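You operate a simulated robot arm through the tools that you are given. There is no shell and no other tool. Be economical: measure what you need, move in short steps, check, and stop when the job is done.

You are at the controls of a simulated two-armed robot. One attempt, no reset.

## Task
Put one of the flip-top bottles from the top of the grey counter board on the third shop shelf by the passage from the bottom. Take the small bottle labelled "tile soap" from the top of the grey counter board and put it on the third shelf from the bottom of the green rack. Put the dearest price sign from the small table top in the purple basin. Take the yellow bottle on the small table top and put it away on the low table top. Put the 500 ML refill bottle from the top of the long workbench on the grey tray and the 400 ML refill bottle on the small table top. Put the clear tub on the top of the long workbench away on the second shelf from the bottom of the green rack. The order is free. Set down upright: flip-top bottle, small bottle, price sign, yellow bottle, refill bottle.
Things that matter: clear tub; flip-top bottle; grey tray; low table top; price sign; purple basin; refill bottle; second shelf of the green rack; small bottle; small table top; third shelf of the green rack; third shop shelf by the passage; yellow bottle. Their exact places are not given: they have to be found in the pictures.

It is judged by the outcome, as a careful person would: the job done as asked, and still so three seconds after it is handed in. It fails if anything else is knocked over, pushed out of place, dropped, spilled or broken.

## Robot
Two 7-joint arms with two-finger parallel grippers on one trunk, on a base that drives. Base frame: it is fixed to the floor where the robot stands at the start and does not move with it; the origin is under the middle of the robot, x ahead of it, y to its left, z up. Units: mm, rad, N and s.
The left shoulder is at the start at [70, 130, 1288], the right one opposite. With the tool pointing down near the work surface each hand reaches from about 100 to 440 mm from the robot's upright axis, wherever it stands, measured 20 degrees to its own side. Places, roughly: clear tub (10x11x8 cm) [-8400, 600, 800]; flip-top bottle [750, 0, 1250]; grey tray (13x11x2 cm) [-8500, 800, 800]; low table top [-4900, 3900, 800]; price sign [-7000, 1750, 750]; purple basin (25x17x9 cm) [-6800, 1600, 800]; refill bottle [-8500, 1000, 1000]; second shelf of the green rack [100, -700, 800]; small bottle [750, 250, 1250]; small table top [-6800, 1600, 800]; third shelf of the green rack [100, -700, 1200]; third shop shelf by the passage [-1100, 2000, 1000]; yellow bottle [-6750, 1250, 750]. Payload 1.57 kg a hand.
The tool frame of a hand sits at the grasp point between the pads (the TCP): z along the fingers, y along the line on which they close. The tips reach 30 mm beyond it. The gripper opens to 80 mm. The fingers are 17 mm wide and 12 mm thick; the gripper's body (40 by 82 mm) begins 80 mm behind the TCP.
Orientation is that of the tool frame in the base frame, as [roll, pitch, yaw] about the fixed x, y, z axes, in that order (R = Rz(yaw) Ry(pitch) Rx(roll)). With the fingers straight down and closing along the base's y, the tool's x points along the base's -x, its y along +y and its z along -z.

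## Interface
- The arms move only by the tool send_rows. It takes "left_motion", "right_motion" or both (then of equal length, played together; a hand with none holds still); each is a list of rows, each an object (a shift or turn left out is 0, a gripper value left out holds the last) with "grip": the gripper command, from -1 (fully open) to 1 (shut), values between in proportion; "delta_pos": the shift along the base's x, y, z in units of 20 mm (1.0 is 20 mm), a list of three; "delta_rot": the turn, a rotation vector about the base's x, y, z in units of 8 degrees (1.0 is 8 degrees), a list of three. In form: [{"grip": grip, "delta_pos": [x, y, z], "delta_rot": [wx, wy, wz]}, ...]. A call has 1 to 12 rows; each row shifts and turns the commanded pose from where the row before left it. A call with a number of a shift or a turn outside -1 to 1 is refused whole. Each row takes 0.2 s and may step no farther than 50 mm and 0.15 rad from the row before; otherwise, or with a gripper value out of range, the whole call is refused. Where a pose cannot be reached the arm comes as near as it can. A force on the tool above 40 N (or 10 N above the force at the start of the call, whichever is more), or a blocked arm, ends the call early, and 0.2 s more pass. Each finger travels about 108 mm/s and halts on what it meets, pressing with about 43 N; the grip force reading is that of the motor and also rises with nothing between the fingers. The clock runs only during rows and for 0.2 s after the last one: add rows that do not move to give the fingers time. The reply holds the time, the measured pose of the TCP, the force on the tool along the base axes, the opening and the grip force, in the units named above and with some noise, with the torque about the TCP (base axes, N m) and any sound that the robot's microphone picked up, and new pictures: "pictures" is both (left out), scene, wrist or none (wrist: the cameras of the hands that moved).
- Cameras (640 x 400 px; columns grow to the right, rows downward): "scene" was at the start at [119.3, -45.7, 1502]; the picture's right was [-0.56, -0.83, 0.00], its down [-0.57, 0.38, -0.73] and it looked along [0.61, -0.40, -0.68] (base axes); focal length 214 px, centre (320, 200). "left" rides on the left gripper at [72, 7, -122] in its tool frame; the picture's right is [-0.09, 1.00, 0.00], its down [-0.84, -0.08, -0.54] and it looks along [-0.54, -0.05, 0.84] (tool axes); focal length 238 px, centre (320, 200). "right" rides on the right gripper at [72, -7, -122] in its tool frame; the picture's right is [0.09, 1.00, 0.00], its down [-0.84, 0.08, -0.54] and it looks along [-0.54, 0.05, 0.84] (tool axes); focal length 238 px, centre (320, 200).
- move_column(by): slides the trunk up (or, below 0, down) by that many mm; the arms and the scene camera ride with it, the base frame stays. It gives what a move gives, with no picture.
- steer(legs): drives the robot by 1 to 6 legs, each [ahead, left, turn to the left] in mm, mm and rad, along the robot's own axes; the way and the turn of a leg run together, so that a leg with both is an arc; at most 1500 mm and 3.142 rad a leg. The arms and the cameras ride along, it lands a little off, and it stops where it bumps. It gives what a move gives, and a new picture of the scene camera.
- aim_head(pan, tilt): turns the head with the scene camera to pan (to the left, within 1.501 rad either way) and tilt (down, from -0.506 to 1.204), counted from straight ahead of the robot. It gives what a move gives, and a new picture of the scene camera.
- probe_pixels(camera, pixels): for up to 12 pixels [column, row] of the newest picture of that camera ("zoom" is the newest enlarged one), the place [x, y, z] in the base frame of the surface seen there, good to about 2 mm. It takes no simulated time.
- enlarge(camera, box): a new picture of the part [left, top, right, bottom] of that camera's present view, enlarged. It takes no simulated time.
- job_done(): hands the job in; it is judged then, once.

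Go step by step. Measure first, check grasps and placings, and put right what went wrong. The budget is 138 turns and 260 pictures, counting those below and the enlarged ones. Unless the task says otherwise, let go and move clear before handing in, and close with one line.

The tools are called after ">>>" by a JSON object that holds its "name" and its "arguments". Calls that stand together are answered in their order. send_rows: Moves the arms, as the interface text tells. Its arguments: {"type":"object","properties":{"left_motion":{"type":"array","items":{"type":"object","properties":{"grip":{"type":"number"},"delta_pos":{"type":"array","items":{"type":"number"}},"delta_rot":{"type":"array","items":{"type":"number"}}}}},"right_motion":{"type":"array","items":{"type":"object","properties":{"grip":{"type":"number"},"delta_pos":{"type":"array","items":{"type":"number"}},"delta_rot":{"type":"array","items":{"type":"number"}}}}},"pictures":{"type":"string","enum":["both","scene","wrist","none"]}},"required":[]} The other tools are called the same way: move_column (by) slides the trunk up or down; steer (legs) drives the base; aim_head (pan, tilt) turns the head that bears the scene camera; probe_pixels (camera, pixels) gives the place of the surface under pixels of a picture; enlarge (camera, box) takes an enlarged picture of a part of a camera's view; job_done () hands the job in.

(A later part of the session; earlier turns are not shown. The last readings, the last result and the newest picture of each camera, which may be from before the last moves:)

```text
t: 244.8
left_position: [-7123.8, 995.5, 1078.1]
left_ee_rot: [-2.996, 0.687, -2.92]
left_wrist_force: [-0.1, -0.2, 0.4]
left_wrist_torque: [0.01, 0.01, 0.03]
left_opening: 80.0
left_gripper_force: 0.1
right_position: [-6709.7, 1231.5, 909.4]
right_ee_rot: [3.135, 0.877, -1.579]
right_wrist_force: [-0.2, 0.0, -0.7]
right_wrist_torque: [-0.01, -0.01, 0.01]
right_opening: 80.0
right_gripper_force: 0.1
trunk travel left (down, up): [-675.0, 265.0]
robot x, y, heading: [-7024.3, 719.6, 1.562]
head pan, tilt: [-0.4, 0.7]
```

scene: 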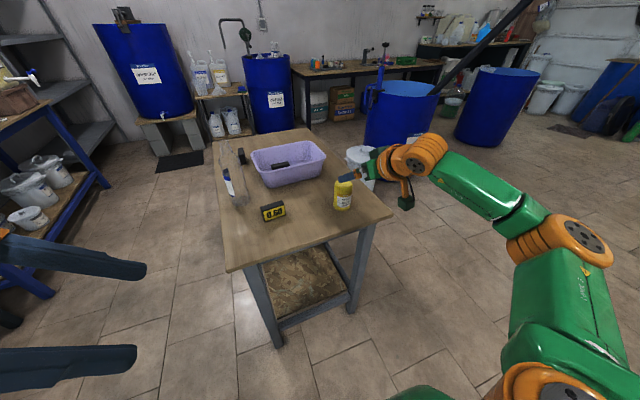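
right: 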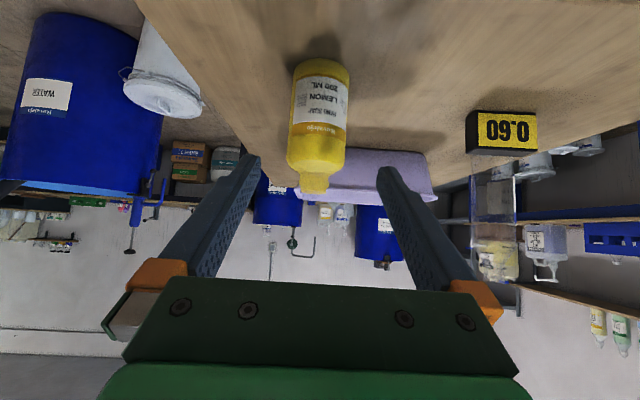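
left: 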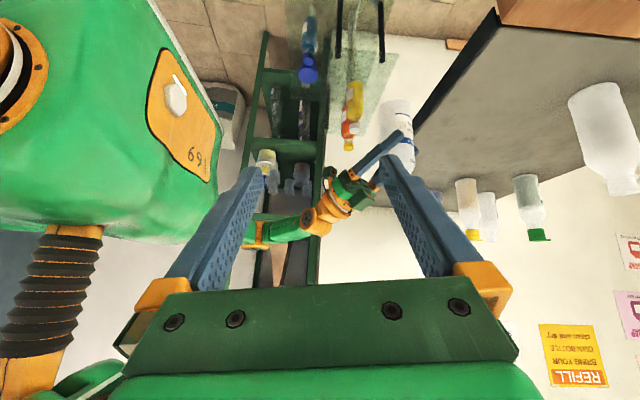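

Centred at (318,115). Advance, grip and lift.

>>> {"name": "send_rows", "arguments": {"right_motion": [{"delta_pos": [0, 0.8, -0.68]}, {"delta_pos": [0, 0.8, -0.68]}, {"delta_pos": [0, 0.8, -0.68]}, {"delta_pos": [0, 0.8, -0.68]}, {"delta_pos": [0, 0.8, -0.68]}, {}, {"grip": 1}, {"grip": 1}, {"grip": 1}, {}], "pictures": "wrist"}}

>>> {"name": "send_rows", "arguments": {"right_motion": [{"delta_pos": [0, 0, 0.8]}, {"delta_pos": [0, 0, 1]}, {"delta_pos": [0, 0, 1]}, {"delta_pos": [0, 0, 1]}, {"delta_pos": [0, -0.5, 1]}, {"delta_pos": [0, -0.5, 1]}], "pictures": "wrist"}}

```text
t: 247.0
left_position: [-7122.2, 996.4, 1077.7]
left_ee_rot: [-2.995, 0.688, -2.921]
left_wrist_force: [0.3, 0.2, 0.5]
left_wrist_torque: [0.0, -0.02, -0.03]
left_opening: 80.0
left_gripper_force: 0.0
right_position: [-6708.7, 1311.2, 841.3]
right_ee_rot: [3.134, 0.879, -1.577]
right_wrist_force: [-0.6, 0.7, 0.9]
right_wrist_torque: [-0.06, -0.04, 0.03]
right_opening: 55.2
right_gripper_force: 43.1
trunk travel left (down, up): [-675.0, 265.0]
robot x, y, heading: [-7019.5, 722.5, 1.565]
head pan, tilt: [-0.4, 0.7]
```

right: 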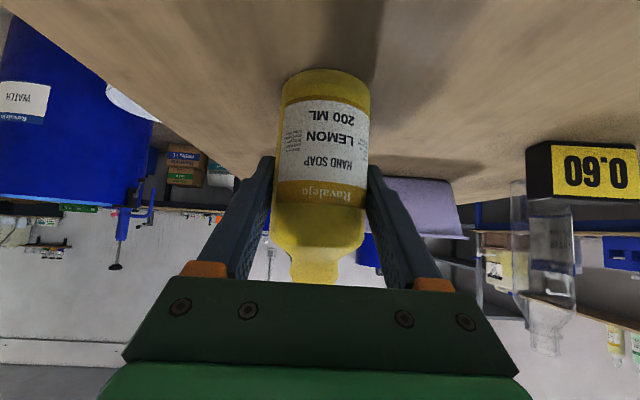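

```text
t: 248.4
left_position: [-7122.0, 996.2, 1077.9]
left_ee_rot: [-2.993, 0.687, -2.921]
left_wrist_force: [0.9, 0.6, -0.6]
left_wrist_torque: [-0.01, 0.04, 0.0]
left_opening: 79.9
left_gripper_force: 0.0
right_position: [-6708.6, 1292.0, 957.9]
right_ee_rot: [3.135, 0.878, -1.58]
right_wrist_force: [0.1, -0.4, -2.4]
right_wrist_torque: [0.01, 0.01, -0.03]
right_opening: 54.8
right_gripper_force: 42.4
trunk travel left (down, up): [-675.0, 265.0]
robot x, y, heading: [-7019.2, 723.3, 1.563]
head pan, tilt: [-0.4, 0.7]
```

right: 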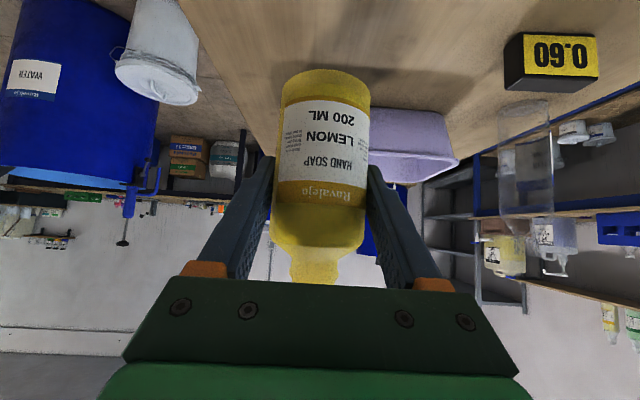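

Held. I measure the north-wall tables and barrels to plan the way to the low table.

>>> {"name": "aim_head", "arguments": {"pan": -0.5, "tilt": 0.35}}

>>> {"name": "probe_pixels", "arguments": {"camera": "scene", "pixels": [[250, 130], [300, 130], [350, 130], [400, 130], [450, 130], [500, 130], [380, 180], [330, 190], [460, 160], [560, 160], [420, 120], [520, 190]]}}

```text
t: 249.2
left_position: [-7123.0, 996.4, 1077.4]
left_ee_rot: [-2.994, 0.688, -2.921]
left_wrist_force: [-0.8, -0.8, -0.3]
left_wrist_torque: [-0.01, 0.01, 0.0]
left_opening: 80.1
left_gripper_force: 0.2
right_position: [-6709.3, 1291.3, 956.3]
right_ee_rot: [3.135, 0.875, -1.579]
right_wrist_force: [0.2, -0.9, -2.9]
right_wrist_torque: [-0.01, 0.02, 0.01]
right_opening: 54.9
right_gripper_force: 42.9
trunk travel left (down, up): [-675.0, 265.0]
robot x, y, heading: [-7023.1, 719.8, 1.567]
head pan, tilt: [-0.499, 0.351]
```

scene: 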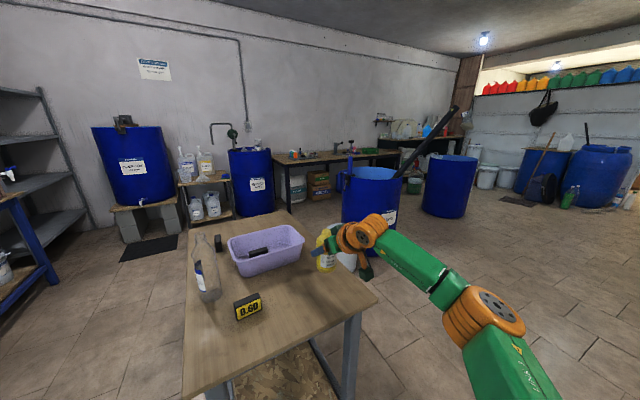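

```text
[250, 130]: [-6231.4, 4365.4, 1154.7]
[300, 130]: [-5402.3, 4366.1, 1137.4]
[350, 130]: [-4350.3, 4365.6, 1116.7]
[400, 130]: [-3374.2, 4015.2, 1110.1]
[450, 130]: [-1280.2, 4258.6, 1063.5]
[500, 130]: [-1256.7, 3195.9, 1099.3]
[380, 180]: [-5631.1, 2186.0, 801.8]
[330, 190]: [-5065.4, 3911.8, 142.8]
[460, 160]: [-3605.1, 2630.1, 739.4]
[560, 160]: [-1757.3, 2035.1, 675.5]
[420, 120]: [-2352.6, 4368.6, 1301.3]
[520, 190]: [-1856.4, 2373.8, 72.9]
```

>>> {"name": "enlarge", "arguments": {"camera": "scene", "box": [250, 100, 490, 250]}}

>>> {"name": "probe_pixels", "arguments": {"camera": "scene", "pixels": [[280, 161], [330, 158], [385, 153], [290, 210], [300, 160], [310, 158], [360, 155], [402, 150], [425, 145], [370, 220], [450, 215], [345, 260]]}}

```text
2.67 times, centred on (370, 175) of scene
```

zoom: 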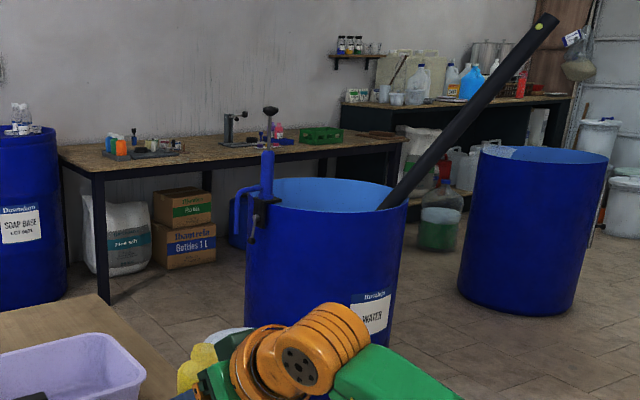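

```text
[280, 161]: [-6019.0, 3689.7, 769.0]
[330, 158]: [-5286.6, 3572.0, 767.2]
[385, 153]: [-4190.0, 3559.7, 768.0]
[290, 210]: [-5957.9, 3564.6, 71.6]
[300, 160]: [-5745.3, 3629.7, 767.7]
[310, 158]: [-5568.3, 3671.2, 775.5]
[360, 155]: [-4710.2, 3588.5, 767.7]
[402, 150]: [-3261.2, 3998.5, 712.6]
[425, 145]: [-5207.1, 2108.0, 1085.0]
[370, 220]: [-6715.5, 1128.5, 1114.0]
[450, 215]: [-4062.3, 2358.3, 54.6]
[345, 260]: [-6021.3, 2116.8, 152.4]
```

Low table: front edge y≈3555, x −6020…−4150, top 768. I go round west of the small table to about (−6220,2850).

>>> {"name": "steer", "arguments": {"legs": [[-150, 0, 0], [0, 520, 0], [1180, 0, 0], [1100, 0, 0], [0, -1300, 0]]}}

>>> {"name": "aim_head", "arguments": {"pan": -0.3, "tilt": 0.55}}

```text
t: 270.3
left_position: [-6324.6, 3128.5, 1076.6]
left_ee_rot: [-2.993, 0.689, -2.934]
left_wrist_force: [-0.7, -0.3, -1.6]
left_wrist_torque: [0.02, -0.04, -0.02]
left_opening: 79.7
left_gripper_force: 0.1
right_position: [-5907.4, 3416.2, 956.6]
right_ee_rot: [3.134, 0.877, -1.593]
right_wrist_force: [0.6, -0.1, -2.2]
right_wrist_torque: [-0.01, 0.0, 0.03]
right_opening: 54.6
right_gripper_force: 43.6
trunk travel left (down, up): [-675.0, 265.0]
robot x, y, heading: [-6229.0, 2850.4, 1.549]
head pan, tilt: [-0.499, 0.351]
```

scene: 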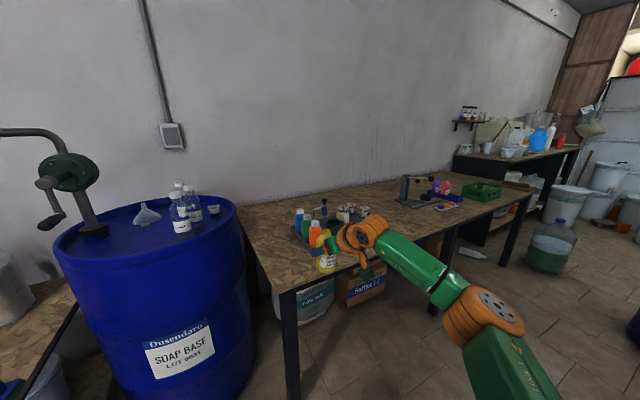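

```text
t: 271.0
left_position: [-6325.9, 3128.5, 1076.9]
left_ee_rot: [-2.993, 0.688, -2.934]
left_wrist_force: [-0.2, 0.4, -0.5]
left_wrist_torque: [0.02, 0.0, 0.03]
left_opening: 80.3
left_gripper_force: 0.0
right_position: [-5907.2, 3416.9, 957.0]
right_ee_rot: [3.135, 0.877, -1.594]
right_wrist_force: [-0.3, 0.0, -1.4]
right_wrist_torque: [-0.01, 0.0, 0.03]
right_opening: 54.7
right_gripper_force: 43.4
trunk travel left (down, up): [-675.0, 265.0]
robot x, y, heading: [-6229.5, 2855.1, 1.546]
head pan, tilt: [-0.3, 0.55]
```

scene: 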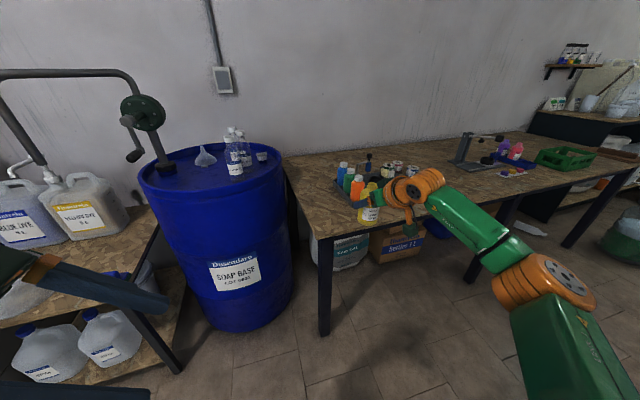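

>>> {"name": "probe_pixels", "arguments": {"camera": "scene", "pixels": [[310, 200], [320, 235], [335, 205], [300, 180], [325, 180], [340, 175], [345, 195], [430, 190], [450, 170], [330, 215]]}}

>>> {"name": "enlarge", "arguments": {"camera": "scene", "box": [270, 130, 540, 270]}}

```text
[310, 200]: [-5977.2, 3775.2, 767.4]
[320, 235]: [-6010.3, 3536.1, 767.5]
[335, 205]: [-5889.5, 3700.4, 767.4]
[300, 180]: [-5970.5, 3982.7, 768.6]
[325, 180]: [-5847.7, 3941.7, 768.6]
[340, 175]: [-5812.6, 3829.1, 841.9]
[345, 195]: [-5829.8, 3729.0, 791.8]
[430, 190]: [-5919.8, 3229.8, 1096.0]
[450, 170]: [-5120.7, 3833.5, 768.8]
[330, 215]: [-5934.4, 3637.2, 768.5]
```

```text
2.37 times, centred on (405, 200) of scene
```

zoom: 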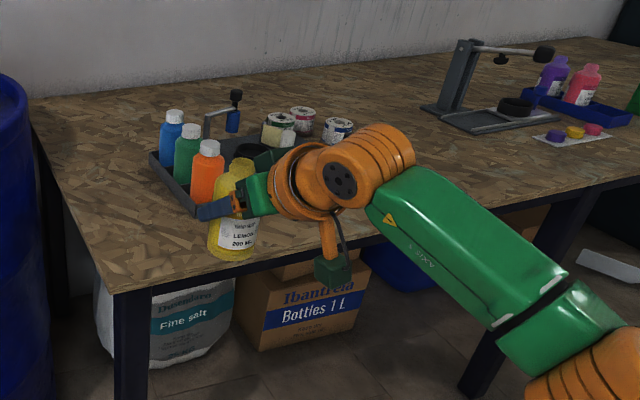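

Free spot at the table's front-left (−5925,3620). Drive 190 ahead, 15 left, then lower.

>>> {"name": "steer", "arguments": {"legs": [[192, 15, 0.02]]}}

>>> {"name": "send_rows", "arguments": {"right_motion": [{"delta_pos": [0, 0, -0.9]}, {"delta_pos": [0, 0, -0.9]}, {"delta_pos": [0, 0, -0.9]}, {"delta_pos": [0, 0, -0.9]}, {"delta_pos": [0, 0, -0.9]}, {"delta_pos": [0, 0, -0.9]}, {}], "pictures": "both"}}

```text
t: 272.6
left_position: [-6342.6, 3316.9, 1077.4]
left_ee_rot: [-2.995, 0.688, -2.916]
left_wrist_force: [-0.7, -0.3, 0.0]
left_wrist_torque: [-0.02, 0.01, -0.02]
left_opening: 80.0
left_gripper_force: 0.1
right_position: [-5932.3, 3614.9, 957.1]
right_ee_rot: [3.135, 0.88, -1.574]
right_wrist_force: [-0.2, -0.2, -1.4]
right_wrist_torque: [-0.03, 0.0, 0.0]
right_opening: 54.7
right_gripper_force: 43.4
trunk travel left (down, up): [-675.0, 265.0]
robot x, y, heading: [-6236.6, 3045.1, 1.573]
head pan, tilt: [-0.3, 0.55]
```

scene: 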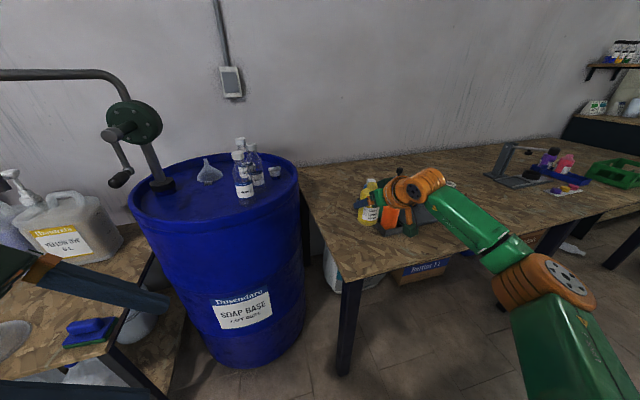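

```text
t: 274.2
left_position: [-6343.8, 3318.0, 1078.7]
left_ee_rot: [-2.994, 0.687, -2.915]
left_wrist_force: [0.3, -0.7, 0.3]
left_wrist_torque: [0.01, -0.02, 0.03]
left_opening: 80.1
left_gripper_force: 0.1
right_position: [-5932.1, 3614.7, 848.2]
right_ee_rot: [3.134, 0.878, -1.573]
right_wrist_force: [-0.4, 1.1, -2.2]
right_wrist_torque: [-0.01, -0.02, 0.02]
right_opening: 54.8
right_gripper_force: 42.7
trunk travel left (down, up): [-675.0, 265.0]
robot x, y, heading: [-6243.5, 3048.2, 1.566]
head pan, tilt: [-0.3, 0.55]
```

scene: 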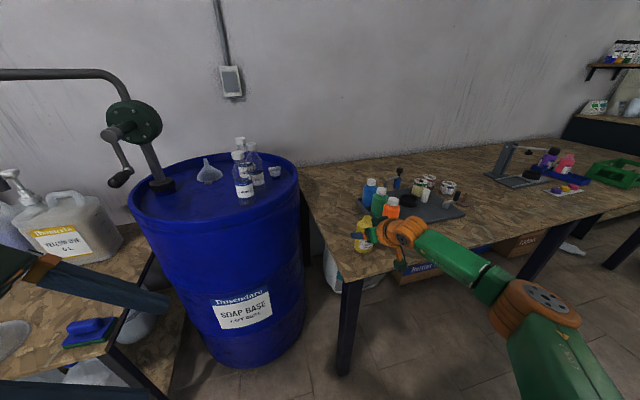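
right: 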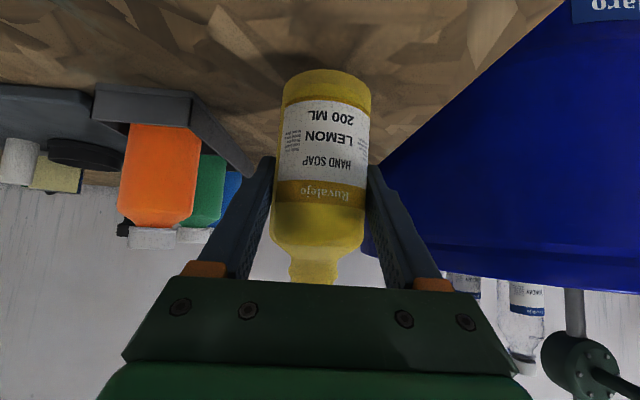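

Clear of the tray. Lower the last 16 mm, open slightly and withdraw.

>>> {"name": "send_rows", "arguments": {"right_motion": [{"delta_pos": [0, 0, -0.5]}, {"delta_pos": [0, 0, -0.2]}, {"delta_pos": [0, 0, -0.12]}, {}, {"grip": -0.65}, {"grip": -0.65}, {"delta_pos": [0, -0.75, 0.6]}, {"delta_pos": [0, -0.75, 0.6]}, {"delta_pos": [0, -0.75, 0.6]}, {"delta_pos": [0, -0.75, 0.6]}, {"delta_pos": [0, -0.75, 0.6]}, {"delta_pos": [0, -0.75, 0.6]}], "pictures": "both"}}

```text
t: 276.8
left_position: [-6345.0, 3316.4, 1077.3]
left_ee_rot: [-2.995, 0.687, -2.917]
left_wrist_force: [0.7, -0.4, 0.2]
left_wrist_torque: [0.0, 0.0, 0.01]
left_opening: 80.1
left_gripper_force: 0.2
right_position: [-5932.0, 3524.7, 905.5]
right_ee_rot: [3.135, 0.877, -1.572]
right_wrist_force: [0.0, 0.3, 1.0]
right_wrist_torque: [0.0, 0.0, 0.01]
right_opening: 65.8
right_gripper_force: 0.1
trunk travel left (down, up): [-675.0, 265.0]
robot x, y, heading: [-6243.6, 3046.1, 1.569]
head pan, tilt: [-0.3, 0.55]
```

scene: 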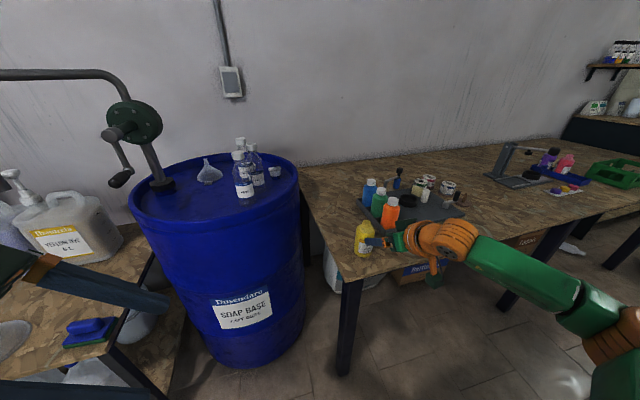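
right: 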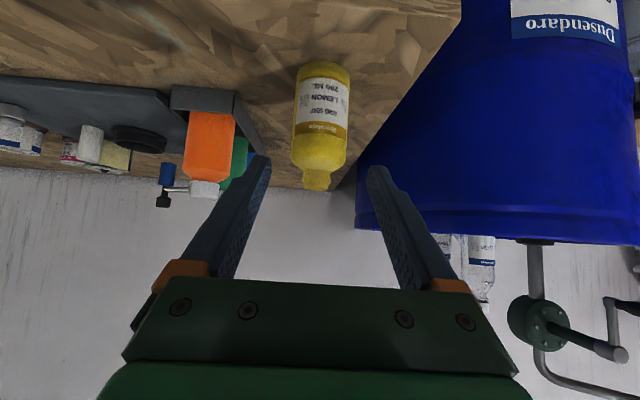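

Yellow bottle stands on the low table. Now the tub: I go back round to the bench, facing −x, around (−7523,446).

>>> {"name": "steer", "arguments": {"legs": [[-200, 0, 0], [0, 1280, 0], [0, 0, 1.573], [0, 1200, 0], [0, 1190, 0]]}}

>>> {"name": "aim_head", "arguments": {"pan": 0.3, "tilt": 0.5}}

```text
t: 299.5
left_position: [-7822.4, 359.2, 1077.6]
left_ee_rot: [-2.994, 0.687, -1.356]
left_wrist_force: [-0.4, -0.6, 0.1]
left_wrist_torque: [-0.01, -0.01, 0.0]
left_opening: 79.7
left_gripper_force: 0.1
right_position: [-8026.4, 774.0, 905.6]
right_ee_rot: [3.136, 0.878, -0.014]
right_wrist_force: [-0.5, 0.4, -0.2]
right_wrist_torque: [0.02, 0.02, 0.02]
right_opening: 66.1
right_gripper_force: 0.1
trunk travel left (down, up): [-675.0, 265.0]
robot x, y, heading: [-7547.9, 462.7, 3.124]
head pan, tilt: [-0.3, 0.55]
```

scene: 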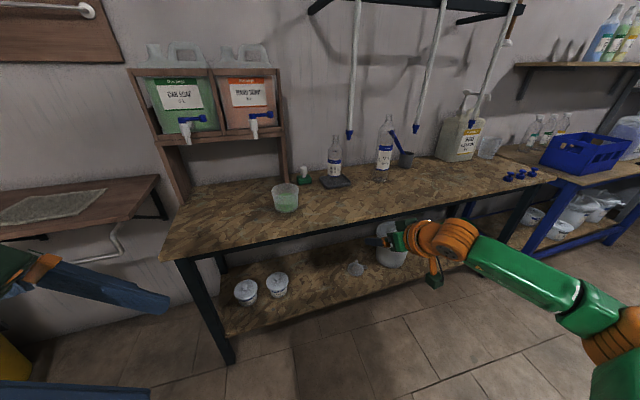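

```text
t: 300.5
left_position: [-7822.9, 359.8, 1076.9]
left_ee_rot: [-2.996, 0.687, -1.357]
left_wrist_force: [0.4, -0.5, 0.0]
left_wrist_torque: [0.01, 0.0, -0.03]
left_opening: 79.9
left_gripper_force: 0.1
right_position: [-8025.5, 773.3, 904.5]
right_ee_rot: [3.134, 0.878, -0.014]
right_wrist_force: [0.2, 1.1, 0.1]
right_wrist_torque: [0.02, 0.04, -0.01]
right_opening: 65.8
right_gripper_force: 0.0
trunk travel left (down, up): [-675.0, 265.0]
robot x, y, heading: [-7547.4, 457.9, 3.124]
head pan, tilt: [0.3, 0.499]
```

scene: 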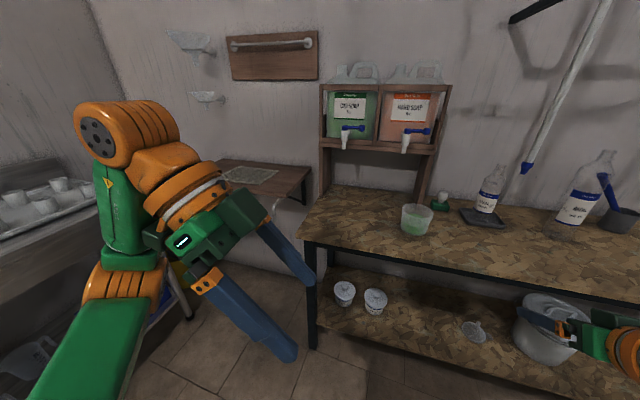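

I measure the tub rim and sink clearance; I'll shift only the arm sideways, keeping the base here.

>>> {"name": "enlarge", "arguments": {"camera": "scene", "box": [380, 185, 460, 245]}}

>>> {"name": "send_rows", "arguments": {"right_motion": [{"delta_pos": [-0.2, -0.9, 0.3], "delta_rot": [0, -0.27, 0.014], "grip": -1}, {"delta_pos": [-0.2, -0.9, 0.3], "delta_rot": [0, -0.27, 0.014]}, {"delta_pos": [-0.2, -0.9, 0.3], "delta_rot": [0, -0.27, 0.014]}, {"delta_pos": [-0.2, -0.9, 0.3], "delta_rot": [0, -0.27, 0.014]}, {"delta_pos": [-0.2, -0.9, 0.3], "delta_rot": [0, -0.27, 0.014]}, {"delta_pos": [-0.2, -0.9, 0.3], "delta_rot": [0, -0.27, 0.014]}, {"delta_pos": [-0.2, -0.9, 0.3], "delta_rot": [0, -0.27, 0.014]}], "pictures": "none"}}

>>> {"name": "probe_pixels", "arguments": {"camera": "zoom", "pixels": [[175, 170], [430, 175], [310, 150], [280, 240], [190, 150], [420, 190], [300, 200], [230, 380]]}}

```text
6.67 times, centred on (420, 215) of scene
```

zoom: 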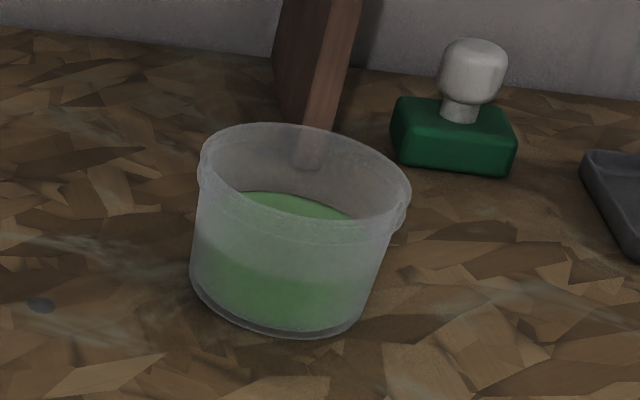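

```text
t: 302.1
left_position: [-7823.9, 357.1, 1079.5]
left_ee_rot: [-2.994, 0.687, -1.356]
left_wrist_force: [-0.5, 0.1, -0.1]
left_wrist_torque: [0.05, -0.03, 0.04]
left_opening: 80.2
left_gripper_force: 0.1
right_position: [-8054.5, 646.5, 948.2]
right_ee_rot: [3.138, 0.612, 0.002]
right_wrist_force: [0.7, 0.0, -0.4]
right_wrist_torque: [0.04, 0.02, 0.0]
right_opening: 79.9
right_gripper_force: 0.0
trunk travel left (down, up): [-675.0, 265.0]
robot x, y, heading: [-7548.5, 463.4, 3.132]
head pan, tilt: [0.3, 0.499]
```

```text
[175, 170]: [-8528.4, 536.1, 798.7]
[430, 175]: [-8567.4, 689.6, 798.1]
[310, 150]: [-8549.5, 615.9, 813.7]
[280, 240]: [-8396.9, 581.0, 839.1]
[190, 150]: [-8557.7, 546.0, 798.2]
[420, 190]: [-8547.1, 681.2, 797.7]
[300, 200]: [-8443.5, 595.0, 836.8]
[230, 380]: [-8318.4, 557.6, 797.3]
```

>>> {"name": "probe_pixels", "arguments": {"camera": "zoom", "pixels": [[204, 165], [407, 195], [300, 232], [295, 127], [240, 215], [350, 235], [400, 220], [270, 125], [340, 135], [220, 280], [330, 300]]}}

```text
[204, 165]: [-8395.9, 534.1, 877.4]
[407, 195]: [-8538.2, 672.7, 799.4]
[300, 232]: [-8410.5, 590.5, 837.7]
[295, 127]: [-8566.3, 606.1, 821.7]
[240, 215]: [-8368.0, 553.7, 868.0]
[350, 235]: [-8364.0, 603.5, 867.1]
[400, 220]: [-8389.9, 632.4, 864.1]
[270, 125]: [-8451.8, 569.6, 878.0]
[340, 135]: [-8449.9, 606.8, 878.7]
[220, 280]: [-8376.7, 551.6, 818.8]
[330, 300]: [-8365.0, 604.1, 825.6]
```

Rim is a circle about (−8406,585), radius ≈50, rim z≈878, liquid ≈837. I will pinch the north wall at y≈634. Drive ahead 200 and go to the pre-grasp.

>>> {"name": "steer", "arguments": {"legs": [[200, 0, 0]]}}

>>> {"name": "send_rows", "arguments": {"right_motion": [{"delta_pos": [-0.95, -0.1, -0.1]}, {"delta_pos": [-0.95, -0.1, -0.1]}, {"delta_pos": [-0.95, -0.1, -0.1]}, {"delta_pos": [-0.95, -0.1, -0.1]}, {"delta_pos": [-0.9, -0.1, -0.2]}, {"delta_pos": [-0.9, -0.1, -0.2]}, {}], "pictures": "both"}}

```text
t: 303.7
left_position: [-8020.2, 361.9, 1077.8]
left_ee_rot: [-2.996, 0.688, -1.357]
left_wrist_force: [-0.4, 1.0, 0.4]
left_wrist_torque: [-0.03, -0.01, -0.01]
left_opening: 79.9
left_gripper_force: 0.2
right_position: [-8251.6, 650.6, 946.6]
right_ee_rot: [3.138, 0.615, 0.001]
right_wrist_force: [0.0, -0.3, 0.0]
right_wrist_torque: [0.0, 0.0, -0.02]
right_opening: 80.1
right_gripper_force: 0.1
trunk travel left (down, up): [-675.0, 265.0]
robot x, y, heading: [-7749.0, 462.9, 3.128]
head pan, tilt: [0.3, 0.499]
```

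scene: 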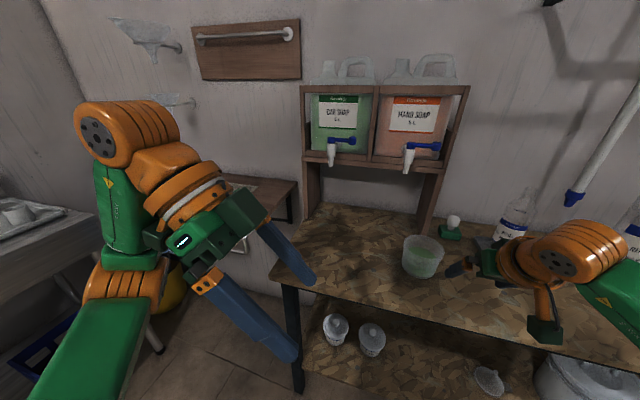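

```text
t: 305.3
left_position: [-8020.7, 363.2, 1078.8]
left_ee_rot: [-2.995, 0.688, -1.357]
left_wrist_force: [0.9, -0.5, -0.6]
left_wrist_torque: [-0.04, -0.02, 0.01]
left_opening: 79.9
left_gripper_force: 0.1
right_position: [-8350.5, 633.1, 935.8]
right_ee_rot: [3.139, 0.614, 0.001]
right_wrist_force: [-0.2, 0.5, 0.8]
right_wrist_torque: [0.01, -0.01, 0.02]
right_opening: 79.8
right_gripper_force: 0.1
right hand out of reach, approached as far as the arm can: row 6
trunk travel left (down, up): [-675.0, 265.0]
robot x, y, heading: [-7748.6, 463.2, 3.125]
head pan, tilt: [0.3, 0.499]
```

scene: 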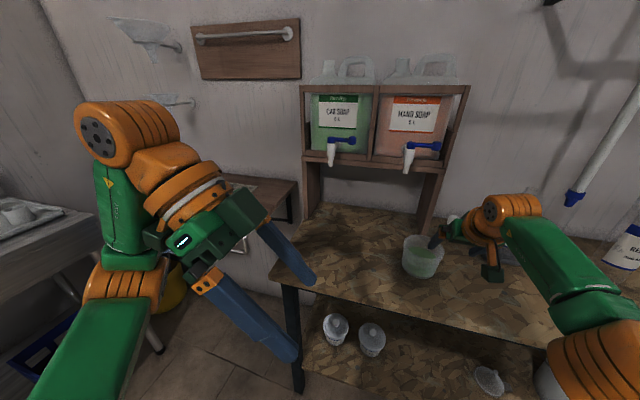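
right: 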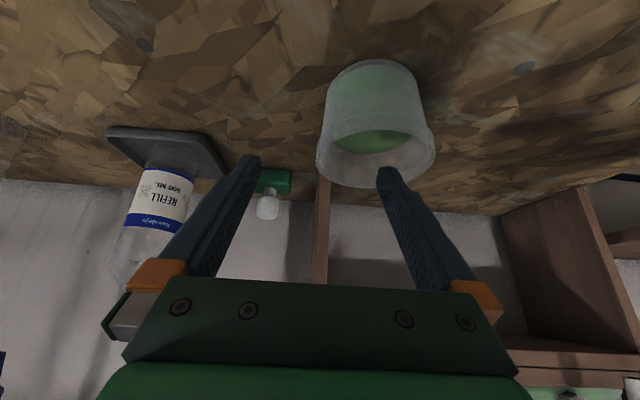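

>>> {"name": "probe_pixels", "arguments": {"camera": "right", "pixels": [[320, 150], [322, 165], [430, 140], [375, 182], [340, 178], [420, 165], [326, 115], [370, 140]]}}

>>> {"name": "steer", "arguments": {"legs": [[58, 0, 0]]}}

>>> {"name": "enlarge", "arguments": {"camera": "right", "box": [0, 0, 640, 400]}}

```text
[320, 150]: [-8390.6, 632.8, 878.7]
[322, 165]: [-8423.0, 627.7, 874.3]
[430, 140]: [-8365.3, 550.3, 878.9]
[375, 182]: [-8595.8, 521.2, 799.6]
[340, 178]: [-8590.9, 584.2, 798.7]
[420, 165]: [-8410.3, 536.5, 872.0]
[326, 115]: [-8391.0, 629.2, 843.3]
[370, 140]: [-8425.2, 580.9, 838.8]
```

```text
t: 306.3
left_position: [-8075.1, 364.3, 1077.9]
left_ee_rot: [-2.998, 0.688, -1.36]
left_wrist_force: [0.3, -0.7, -0.3]
left_wrist_torque: [-0.01, 0.01, 0.02]
left_opening: 79.9
left_gripper_force: 0.0
right_position: [-8406.1, 634.7, 936.9]
right_ee_rot: [3.137, 0.617, -0.003]
right_wrist_force: [0.6, -0.5, 1.0]
right_wrist_torque: [0.01, 0.01, 0.02]
right_opening: 80.2
right_gripper_force: 0.1
trunk travel left (down, up): [-675.0, 265.0]
robot x, y, heading: [-7802.3, 468.2, 3.125]
head pan, tilt: [0.3, 0.499]
```

scene: 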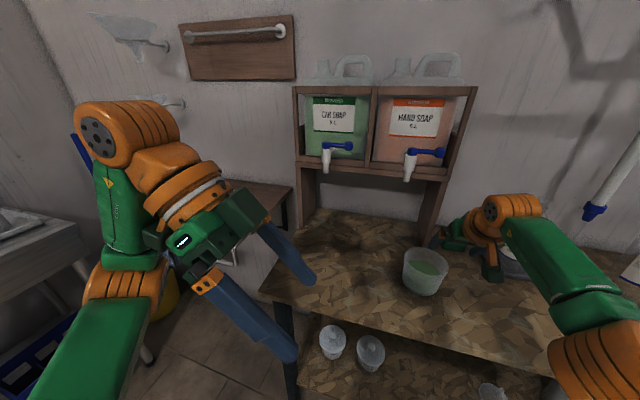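

```text
1.00 times, centred on (320, 200) of right (not enlarged: the box is as wide or as high as the picture)
```

zoom: 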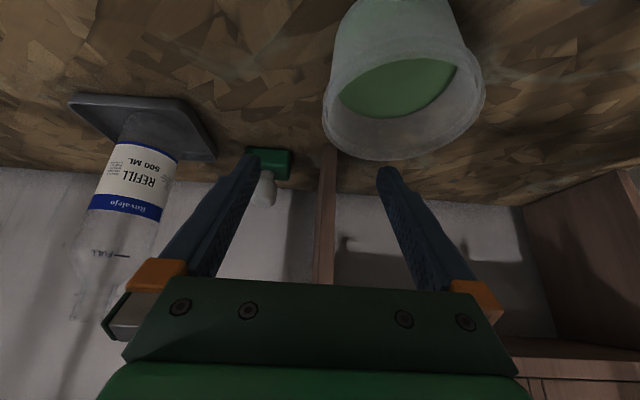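

Positioned above the wall. Descend 65 mm and check.

>>> {"name": "send_rows", "arguments": {"right_motion": [{"delta_pos": [0, -0.08, -0.8]}, {"delta_pos": [0, 0, -0.8]}, {"delta_pos": [0, 0, -0.8]}, {"delta_pos": [0, 0, -0.8]}, {}], "pictures": "both"}}

```text
t: 307.5
left_position: [-8078.1, 363.0, 1078.3]
left_ee_rot: [-2.993, 0.686, -1.357]
left_wrist_force: [0.7, 0.2, -0.6]
left_wrist_torque: [-0.01, 0.01, -0.01]
left_opening: 80.0
left_gripper_force: 0.1
right_position: [-8409.1, 633.9, 870.5]
right_ee_rot: [3.139, 0.614, 0.0]
right_wrist_force: [0.4, -0.4, 0.2]
right_wrist_torque: [0.01, 0.0, 0.0]
right_opening: 80.0
right_gripper_force: 0.1
trunk travel left (down, up): [-675.0, 265.0]
robot x, y, heading: [-7806.7, 461.1, 3.124]
head pan, tilt: [0.3, 0.499]
```

scene: 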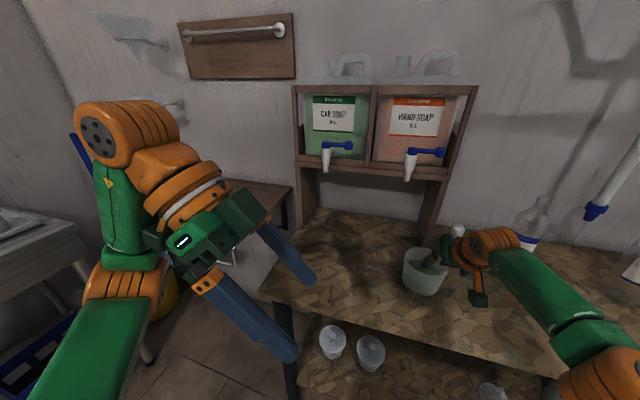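
right: 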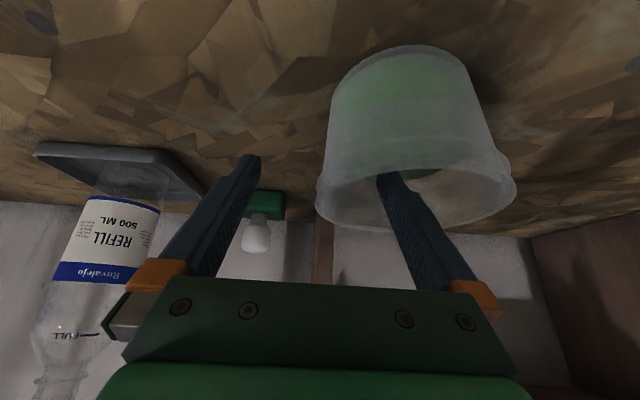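

One finger is inside. Close, then lift 20 mm to test.

>>> {"name": "send_rows", "arguments": {"right_motion": [{"grip": 0}, {"grip": 0.5}, {"grip": 0.8}, {"grip": 1}, {"grip": 1}, {"grip": 1}, {"delta_pos": [0, 0, 0.25]}, {"delta_pos": [0, 0, 0.4]}, {"delta_pos": [0, 0, 0.4]}, {}], "pictures": "both"}}

```text
t: 309.7
left_position: [-8078.9, 363.6, 1077.4]
left_ee_rot: [-2.994, 0.688, -1.357]
left_wrist_force: [-0.6, 0.3, 0.0]
left_wrist_torque: [0.0, -0.02, 0.04]
left_opening: 79.9
left_gripper_force: 0.1
right_position: [-8408.7, 633.8, 892.1]
right_ee_rot: [3.139, 0.614, -0.001]
right_wrist_force: [0.4, -0.9, -2.3]
right_wrist_torque: [0.09, -0.04, -0.01]
right_opening: 7.3
right_gripper_force: 27.0
trunk travel left (down, up): [-675.0, 265.0]
robot x, y, heading: [-7804.0, 464.3, 3.122]
head pan, tilt: [0.3, 0.499]
```

scene: 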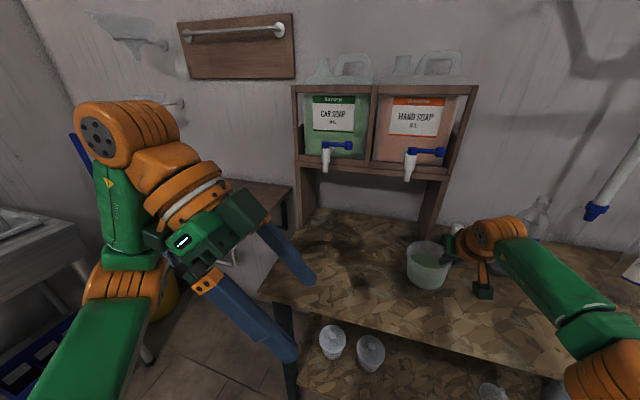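
right: 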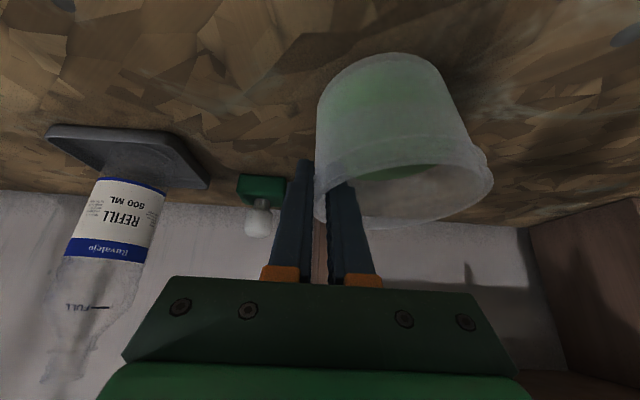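

Tub is held (load ≈2.3 N). Lift 80 mm more and check it stays level.

>>> {"name": "send_rows", "arguments": {"right_motion": [{"delta_pos": [0, 0, 0.6]}, {"delta_pos": [0, 0, 0.7]}, {"delta_pos": [0, 0, 0.7]}, {"delta_pos": [0, 0, 0.7]}, {"delta_pos": [0, 0, 0.7]}, {"delta_pos": [0, 0, 0.5]}, {}], "pictures": "both"}}

```text
t: 311.3
left_position: [-8078.6, 364.1, 1077.2]
left_ee_rot: [-2.994, 0.687, -1.356]
left_wrist_force: [-0.3, -0.7, 0.0]
left_wrist_torque: [-0.01, -0.02, 0.0]
left_opening: 79.7
left_gripper_force: 0.0
right_position: [-8401.8, 634.1, 966.8]
right_ee_rot: [3.137, 0.613, -0.001]
right_wrist_force: [0.0, 0.1, -2.9]
right_wrist_torque: [0.13, -0.04, 0.01]
right_opening: 7.1
right_gripper_force: 27.4
right hand out of reach, approached as far as the arm can: row 5
trunk travel left (down, up): [-675.0, 265.0]
robot x, y, heading: [-7803.2, 462.0, 3.124]
head pan, tilt: [0.3, 0.499]
```

scene: 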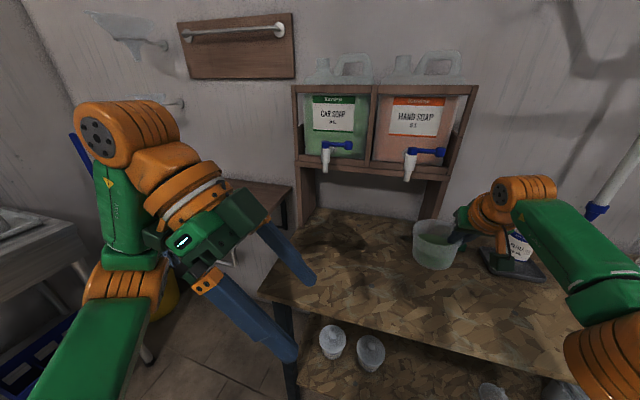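
right: 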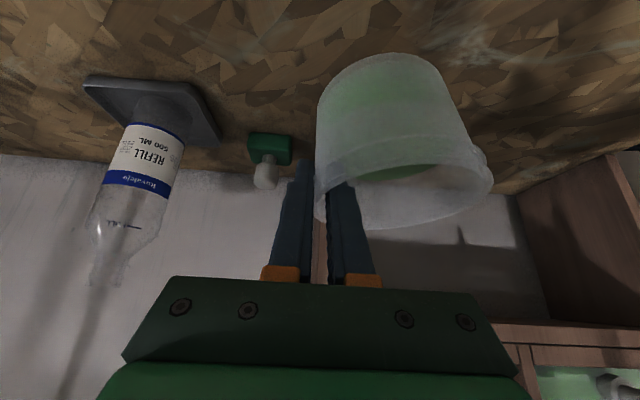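

Level. I back off, turn right to face east and drive back toward the shop.

>>> {"name": "steer", "arguments": {"legs": [[-320, 0, 0], [0, 0, -1.56], [0, 0, -1.56]]}}

```text
t: 321.0
left_position: [-7215.1, 563.8, 1077.8]
left_ee_rot: [-2.993, 0.689, 1.803]
left_wrist_force: [-0.9, -0.8, -0.3]
left_wrist_torque: [0.0, -0.03, 0.0]
left_opening: 79.9
left_gripper_force: 0.2
right_position: [-6888.3, 297.7, 967.9]
right_ee_rot: [3.14, 0.613, -3.126]
right_wrist_force: [-0.1, -0.4, -2.3]
right_wrist_torque: [-0.13, -0.02, -0.01]
right_opening: 6.8
right_gripper_force: 26.1
trunk travel left (down, up): [-675.0, 265.0]
robot x, y, heading: [-7490.3, 458.3, 0.008]
head pan, tilt: [0.3, 0.499]
```

scene: 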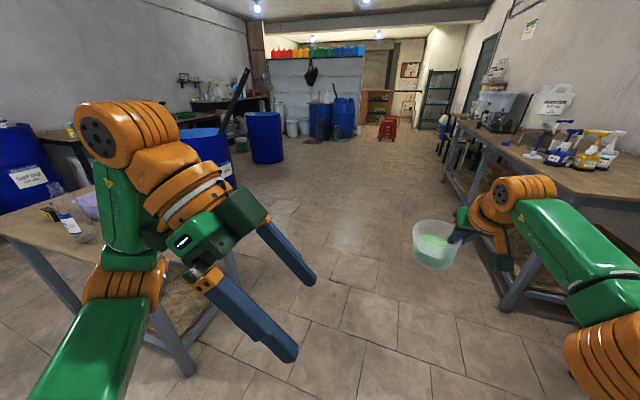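

>>> {"name": "probe_pixels", "arguments": {"camera": "scene", "pixels": [[520, 300], [480, 145], [600, 350], [550, 240], [560, 180], [630, 205], [500, 215], [440, 170]]}}

```text
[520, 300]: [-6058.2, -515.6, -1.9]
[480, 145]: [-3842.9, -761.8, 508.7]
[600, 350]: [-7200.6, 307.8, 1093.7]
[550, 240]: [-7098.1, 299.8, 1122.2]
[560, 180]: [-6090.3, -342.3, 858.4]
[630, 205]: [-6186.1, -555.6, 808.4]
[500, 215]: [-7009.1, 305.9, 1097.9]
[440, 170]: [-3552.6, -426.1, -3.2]
```

Bench edge is at y≈−340, arm at y≈250+: clear. Drive east.

>>> {"name": "steer", "arguments": {"legs": [[1450, -20, 0], [1450, 0, 0], [1440, 0, 0]]}}

>>> {"name": "steer", "arguments": {"legs": [[1400, -380, 0], [1200, -30, 0]]}}

```text
t: 341.9
left_position: [-2859.7, 541.2, 1078.7]
left_ee_rot: [-2.994, 0.689, 1.795]
left_wrist_force: [-1.0, 1.1, 0.3]
left_wrist_torque: [0.03, -0.02, -0.04]
left_opening: 80.0
left_gripper_force: 0.1
right_position: [-2533.9, 274.6, 966.9]
right_ee_rot: [3.138, 0.612, -3.131]
right_wrist_force: [0.4, 0.4, -2.4]
right_wrist_torque: [-0.15, 0.05, -0.01]
right_opening: 6.1
right_gripper_force: 26.3
trunk travel left (down, up): [-675.0, 265.0]
robot x, y, heading: [-3133.7, 440.2, -0.008]
head pan, tilt: [0.3, 0.499]
```

scene: 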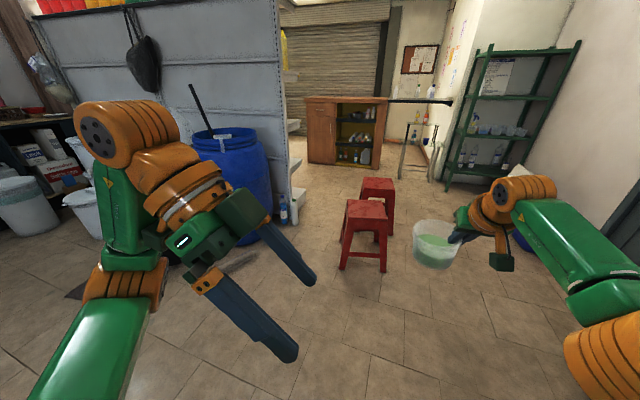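

```text
t: 354.8
left_position: [-243.9, 111.7, 1077.9]
left_ee_rot: [-2.993, 0.687, 1.781]
left_wrist_force: [-0.8, 0.3, 0.2]
left_wrist_torque: [-0.01, -0.03, -0.01]
left_opening: 80.1
left_gripper_force: 0.1
right_position: [78.0, -159.9, 967.1]
right_ee_rot: [3.138, 0.611, 3.138]
right_wrist_force: [0.0, -0.3, -3.4]
right_wrist_torque: [-0.14, 0.03, 0.03]
right_opening: 5.8
right_gripper_force: 25.8
trunk travel left (down, up): [-675.0, 265.0]
robot x, y, heading: [-517.6, 11.5, -0.021]
head pan, tilt: [0.3, 0.499]
```

scene: 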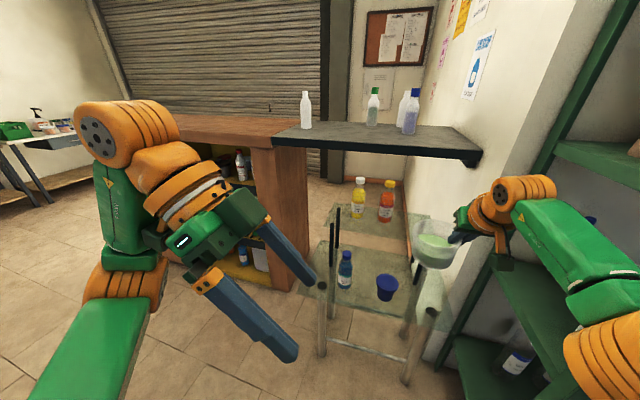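

The opening reading creeps down (7.3→5.8), so I check the grip in the wrist view while moving to the rack approach.

>>> {"name": "steer", "arguments": {"legs": [[80, 320, 0], [0, 0, -1.03]]}}

>>> {"name": "enlarge", "arguments": {"camera": "right", "box": [0, 0, 640, 400]}}

>>> {"name": "aim_head", "arguments": {"pan": 0.15, "tilt": 0.6}}

```text
t: 359.6
left_position: [-204.6, 147.8, 1077.1]
left_ee_rot: [-2.994, 0.687, 0.752]
left_wrist_force: [0.0, 0.4, 0.4]
left_wrist_torque: [0.0, -0.05, -0.01]
left_opening: 80.3
left_gripper_force: 0.0
right_position: [-271.2, -268.3, 967.2]
right_ee_rot: [3.139, 0.613, 2.11]
right_wrist_force: [1.0, 0.8, -2.9]
right_wrist_torque: [-0.01, 0.15, -0.05]
right_opening: 5.9
right_gripper_force: 25.7
trunk travel left (down, up): [-675.0, 265.0]
robot x, y, heading: [-431.6, 331.6, -1.047]
head pan, tilt: [0.3, 0.499]
```

scene: 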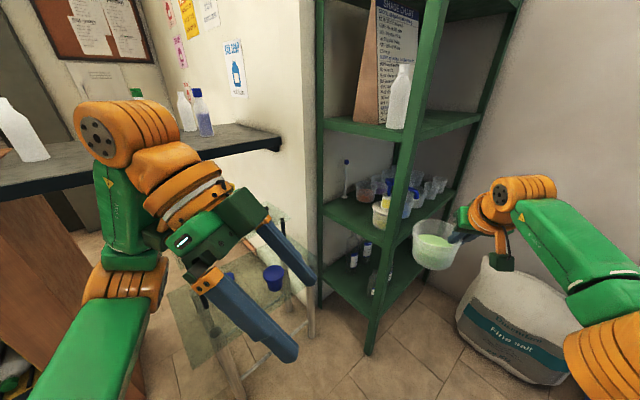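

```text
1.00 times, centred on (320, 200) of right (not enlarged: the box is as wide or as high as the picture)
```

zoom: 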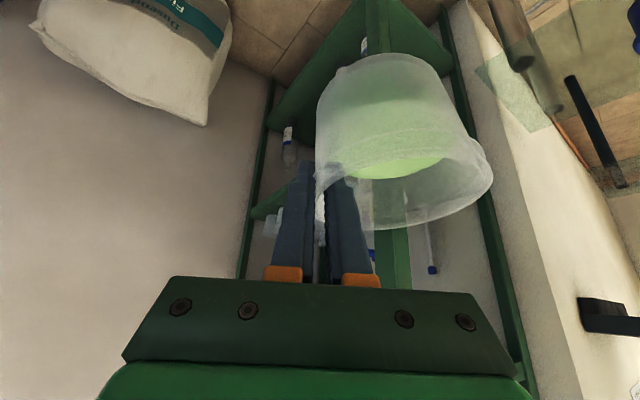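

```text
t: 360.3
left_position: [-205.8, 147.2, 1077.7]
left_ee_rot: [-2.992, 0.687, 0.752]
left_wrist_force: [0.3, 0.0, 0.0]
left_wrist_torque: [0.0, 0.02, -0.02]
left_opening: 79.9
left_gripper_force: 0.1
right_position: [-273.0, -268.6, 967.1]
right_ee_rot: [3.139, 0.612, 2.11]
right_wrist_force: [0.0, -0.5, -1.8]
right_wrist_torque: [-0.05, 0.11, 0.01]
right_opening: 5.8
right_gripper_force: 25.2
trunk travel left (down, up): [-675.0, 265.0]
robot x, y, heading: [-436.7, 330.4, -1.048]
head pan, tilt: [0.15, 0.6]
```

scene: 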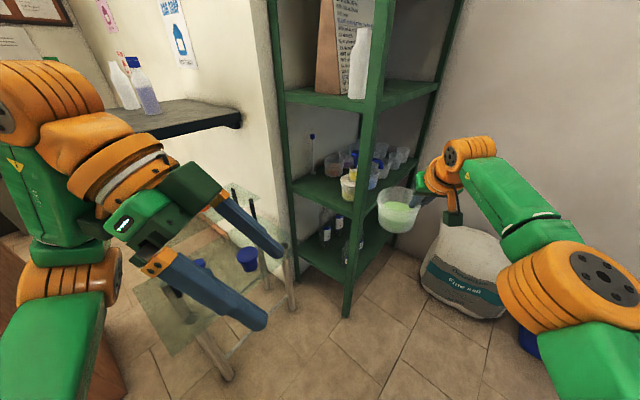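

Tub still held, nearly level. I examine the second shelf.

>>> {"name": "enlarge", "arguments": {"camera": "scene", "box": [270, 110, 430, 230]}}

>>> {"name": "probe_pixels", "arguments": {"camera": "scene", "pixels": [[310, 200], [330, 205], [305, 185], [330, 185], [345, 195], [348, 185], [335, 165], [312, 150], [290, 195], [320, 210], [380, 190]]}}

```text
3.33 times, centred on (350, 170) of scene
```

zoom: 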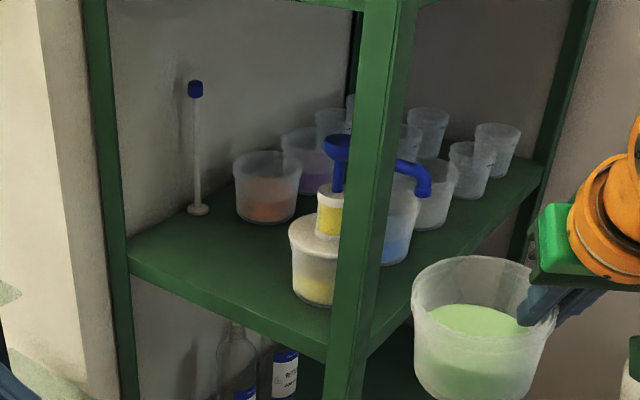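

```text
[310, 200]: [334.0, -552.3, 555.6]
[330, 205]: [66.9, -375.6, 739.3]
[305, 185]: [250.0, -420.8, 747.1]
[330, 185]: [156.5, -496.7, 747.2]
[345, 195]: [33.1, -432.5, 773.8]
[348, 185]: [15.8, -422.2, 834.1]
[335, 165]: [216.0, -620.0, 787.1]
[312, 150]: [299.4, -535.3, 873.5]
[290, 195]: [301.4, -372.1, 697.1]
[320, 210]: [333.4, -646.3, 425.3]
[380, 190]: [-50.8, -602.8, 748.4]
```

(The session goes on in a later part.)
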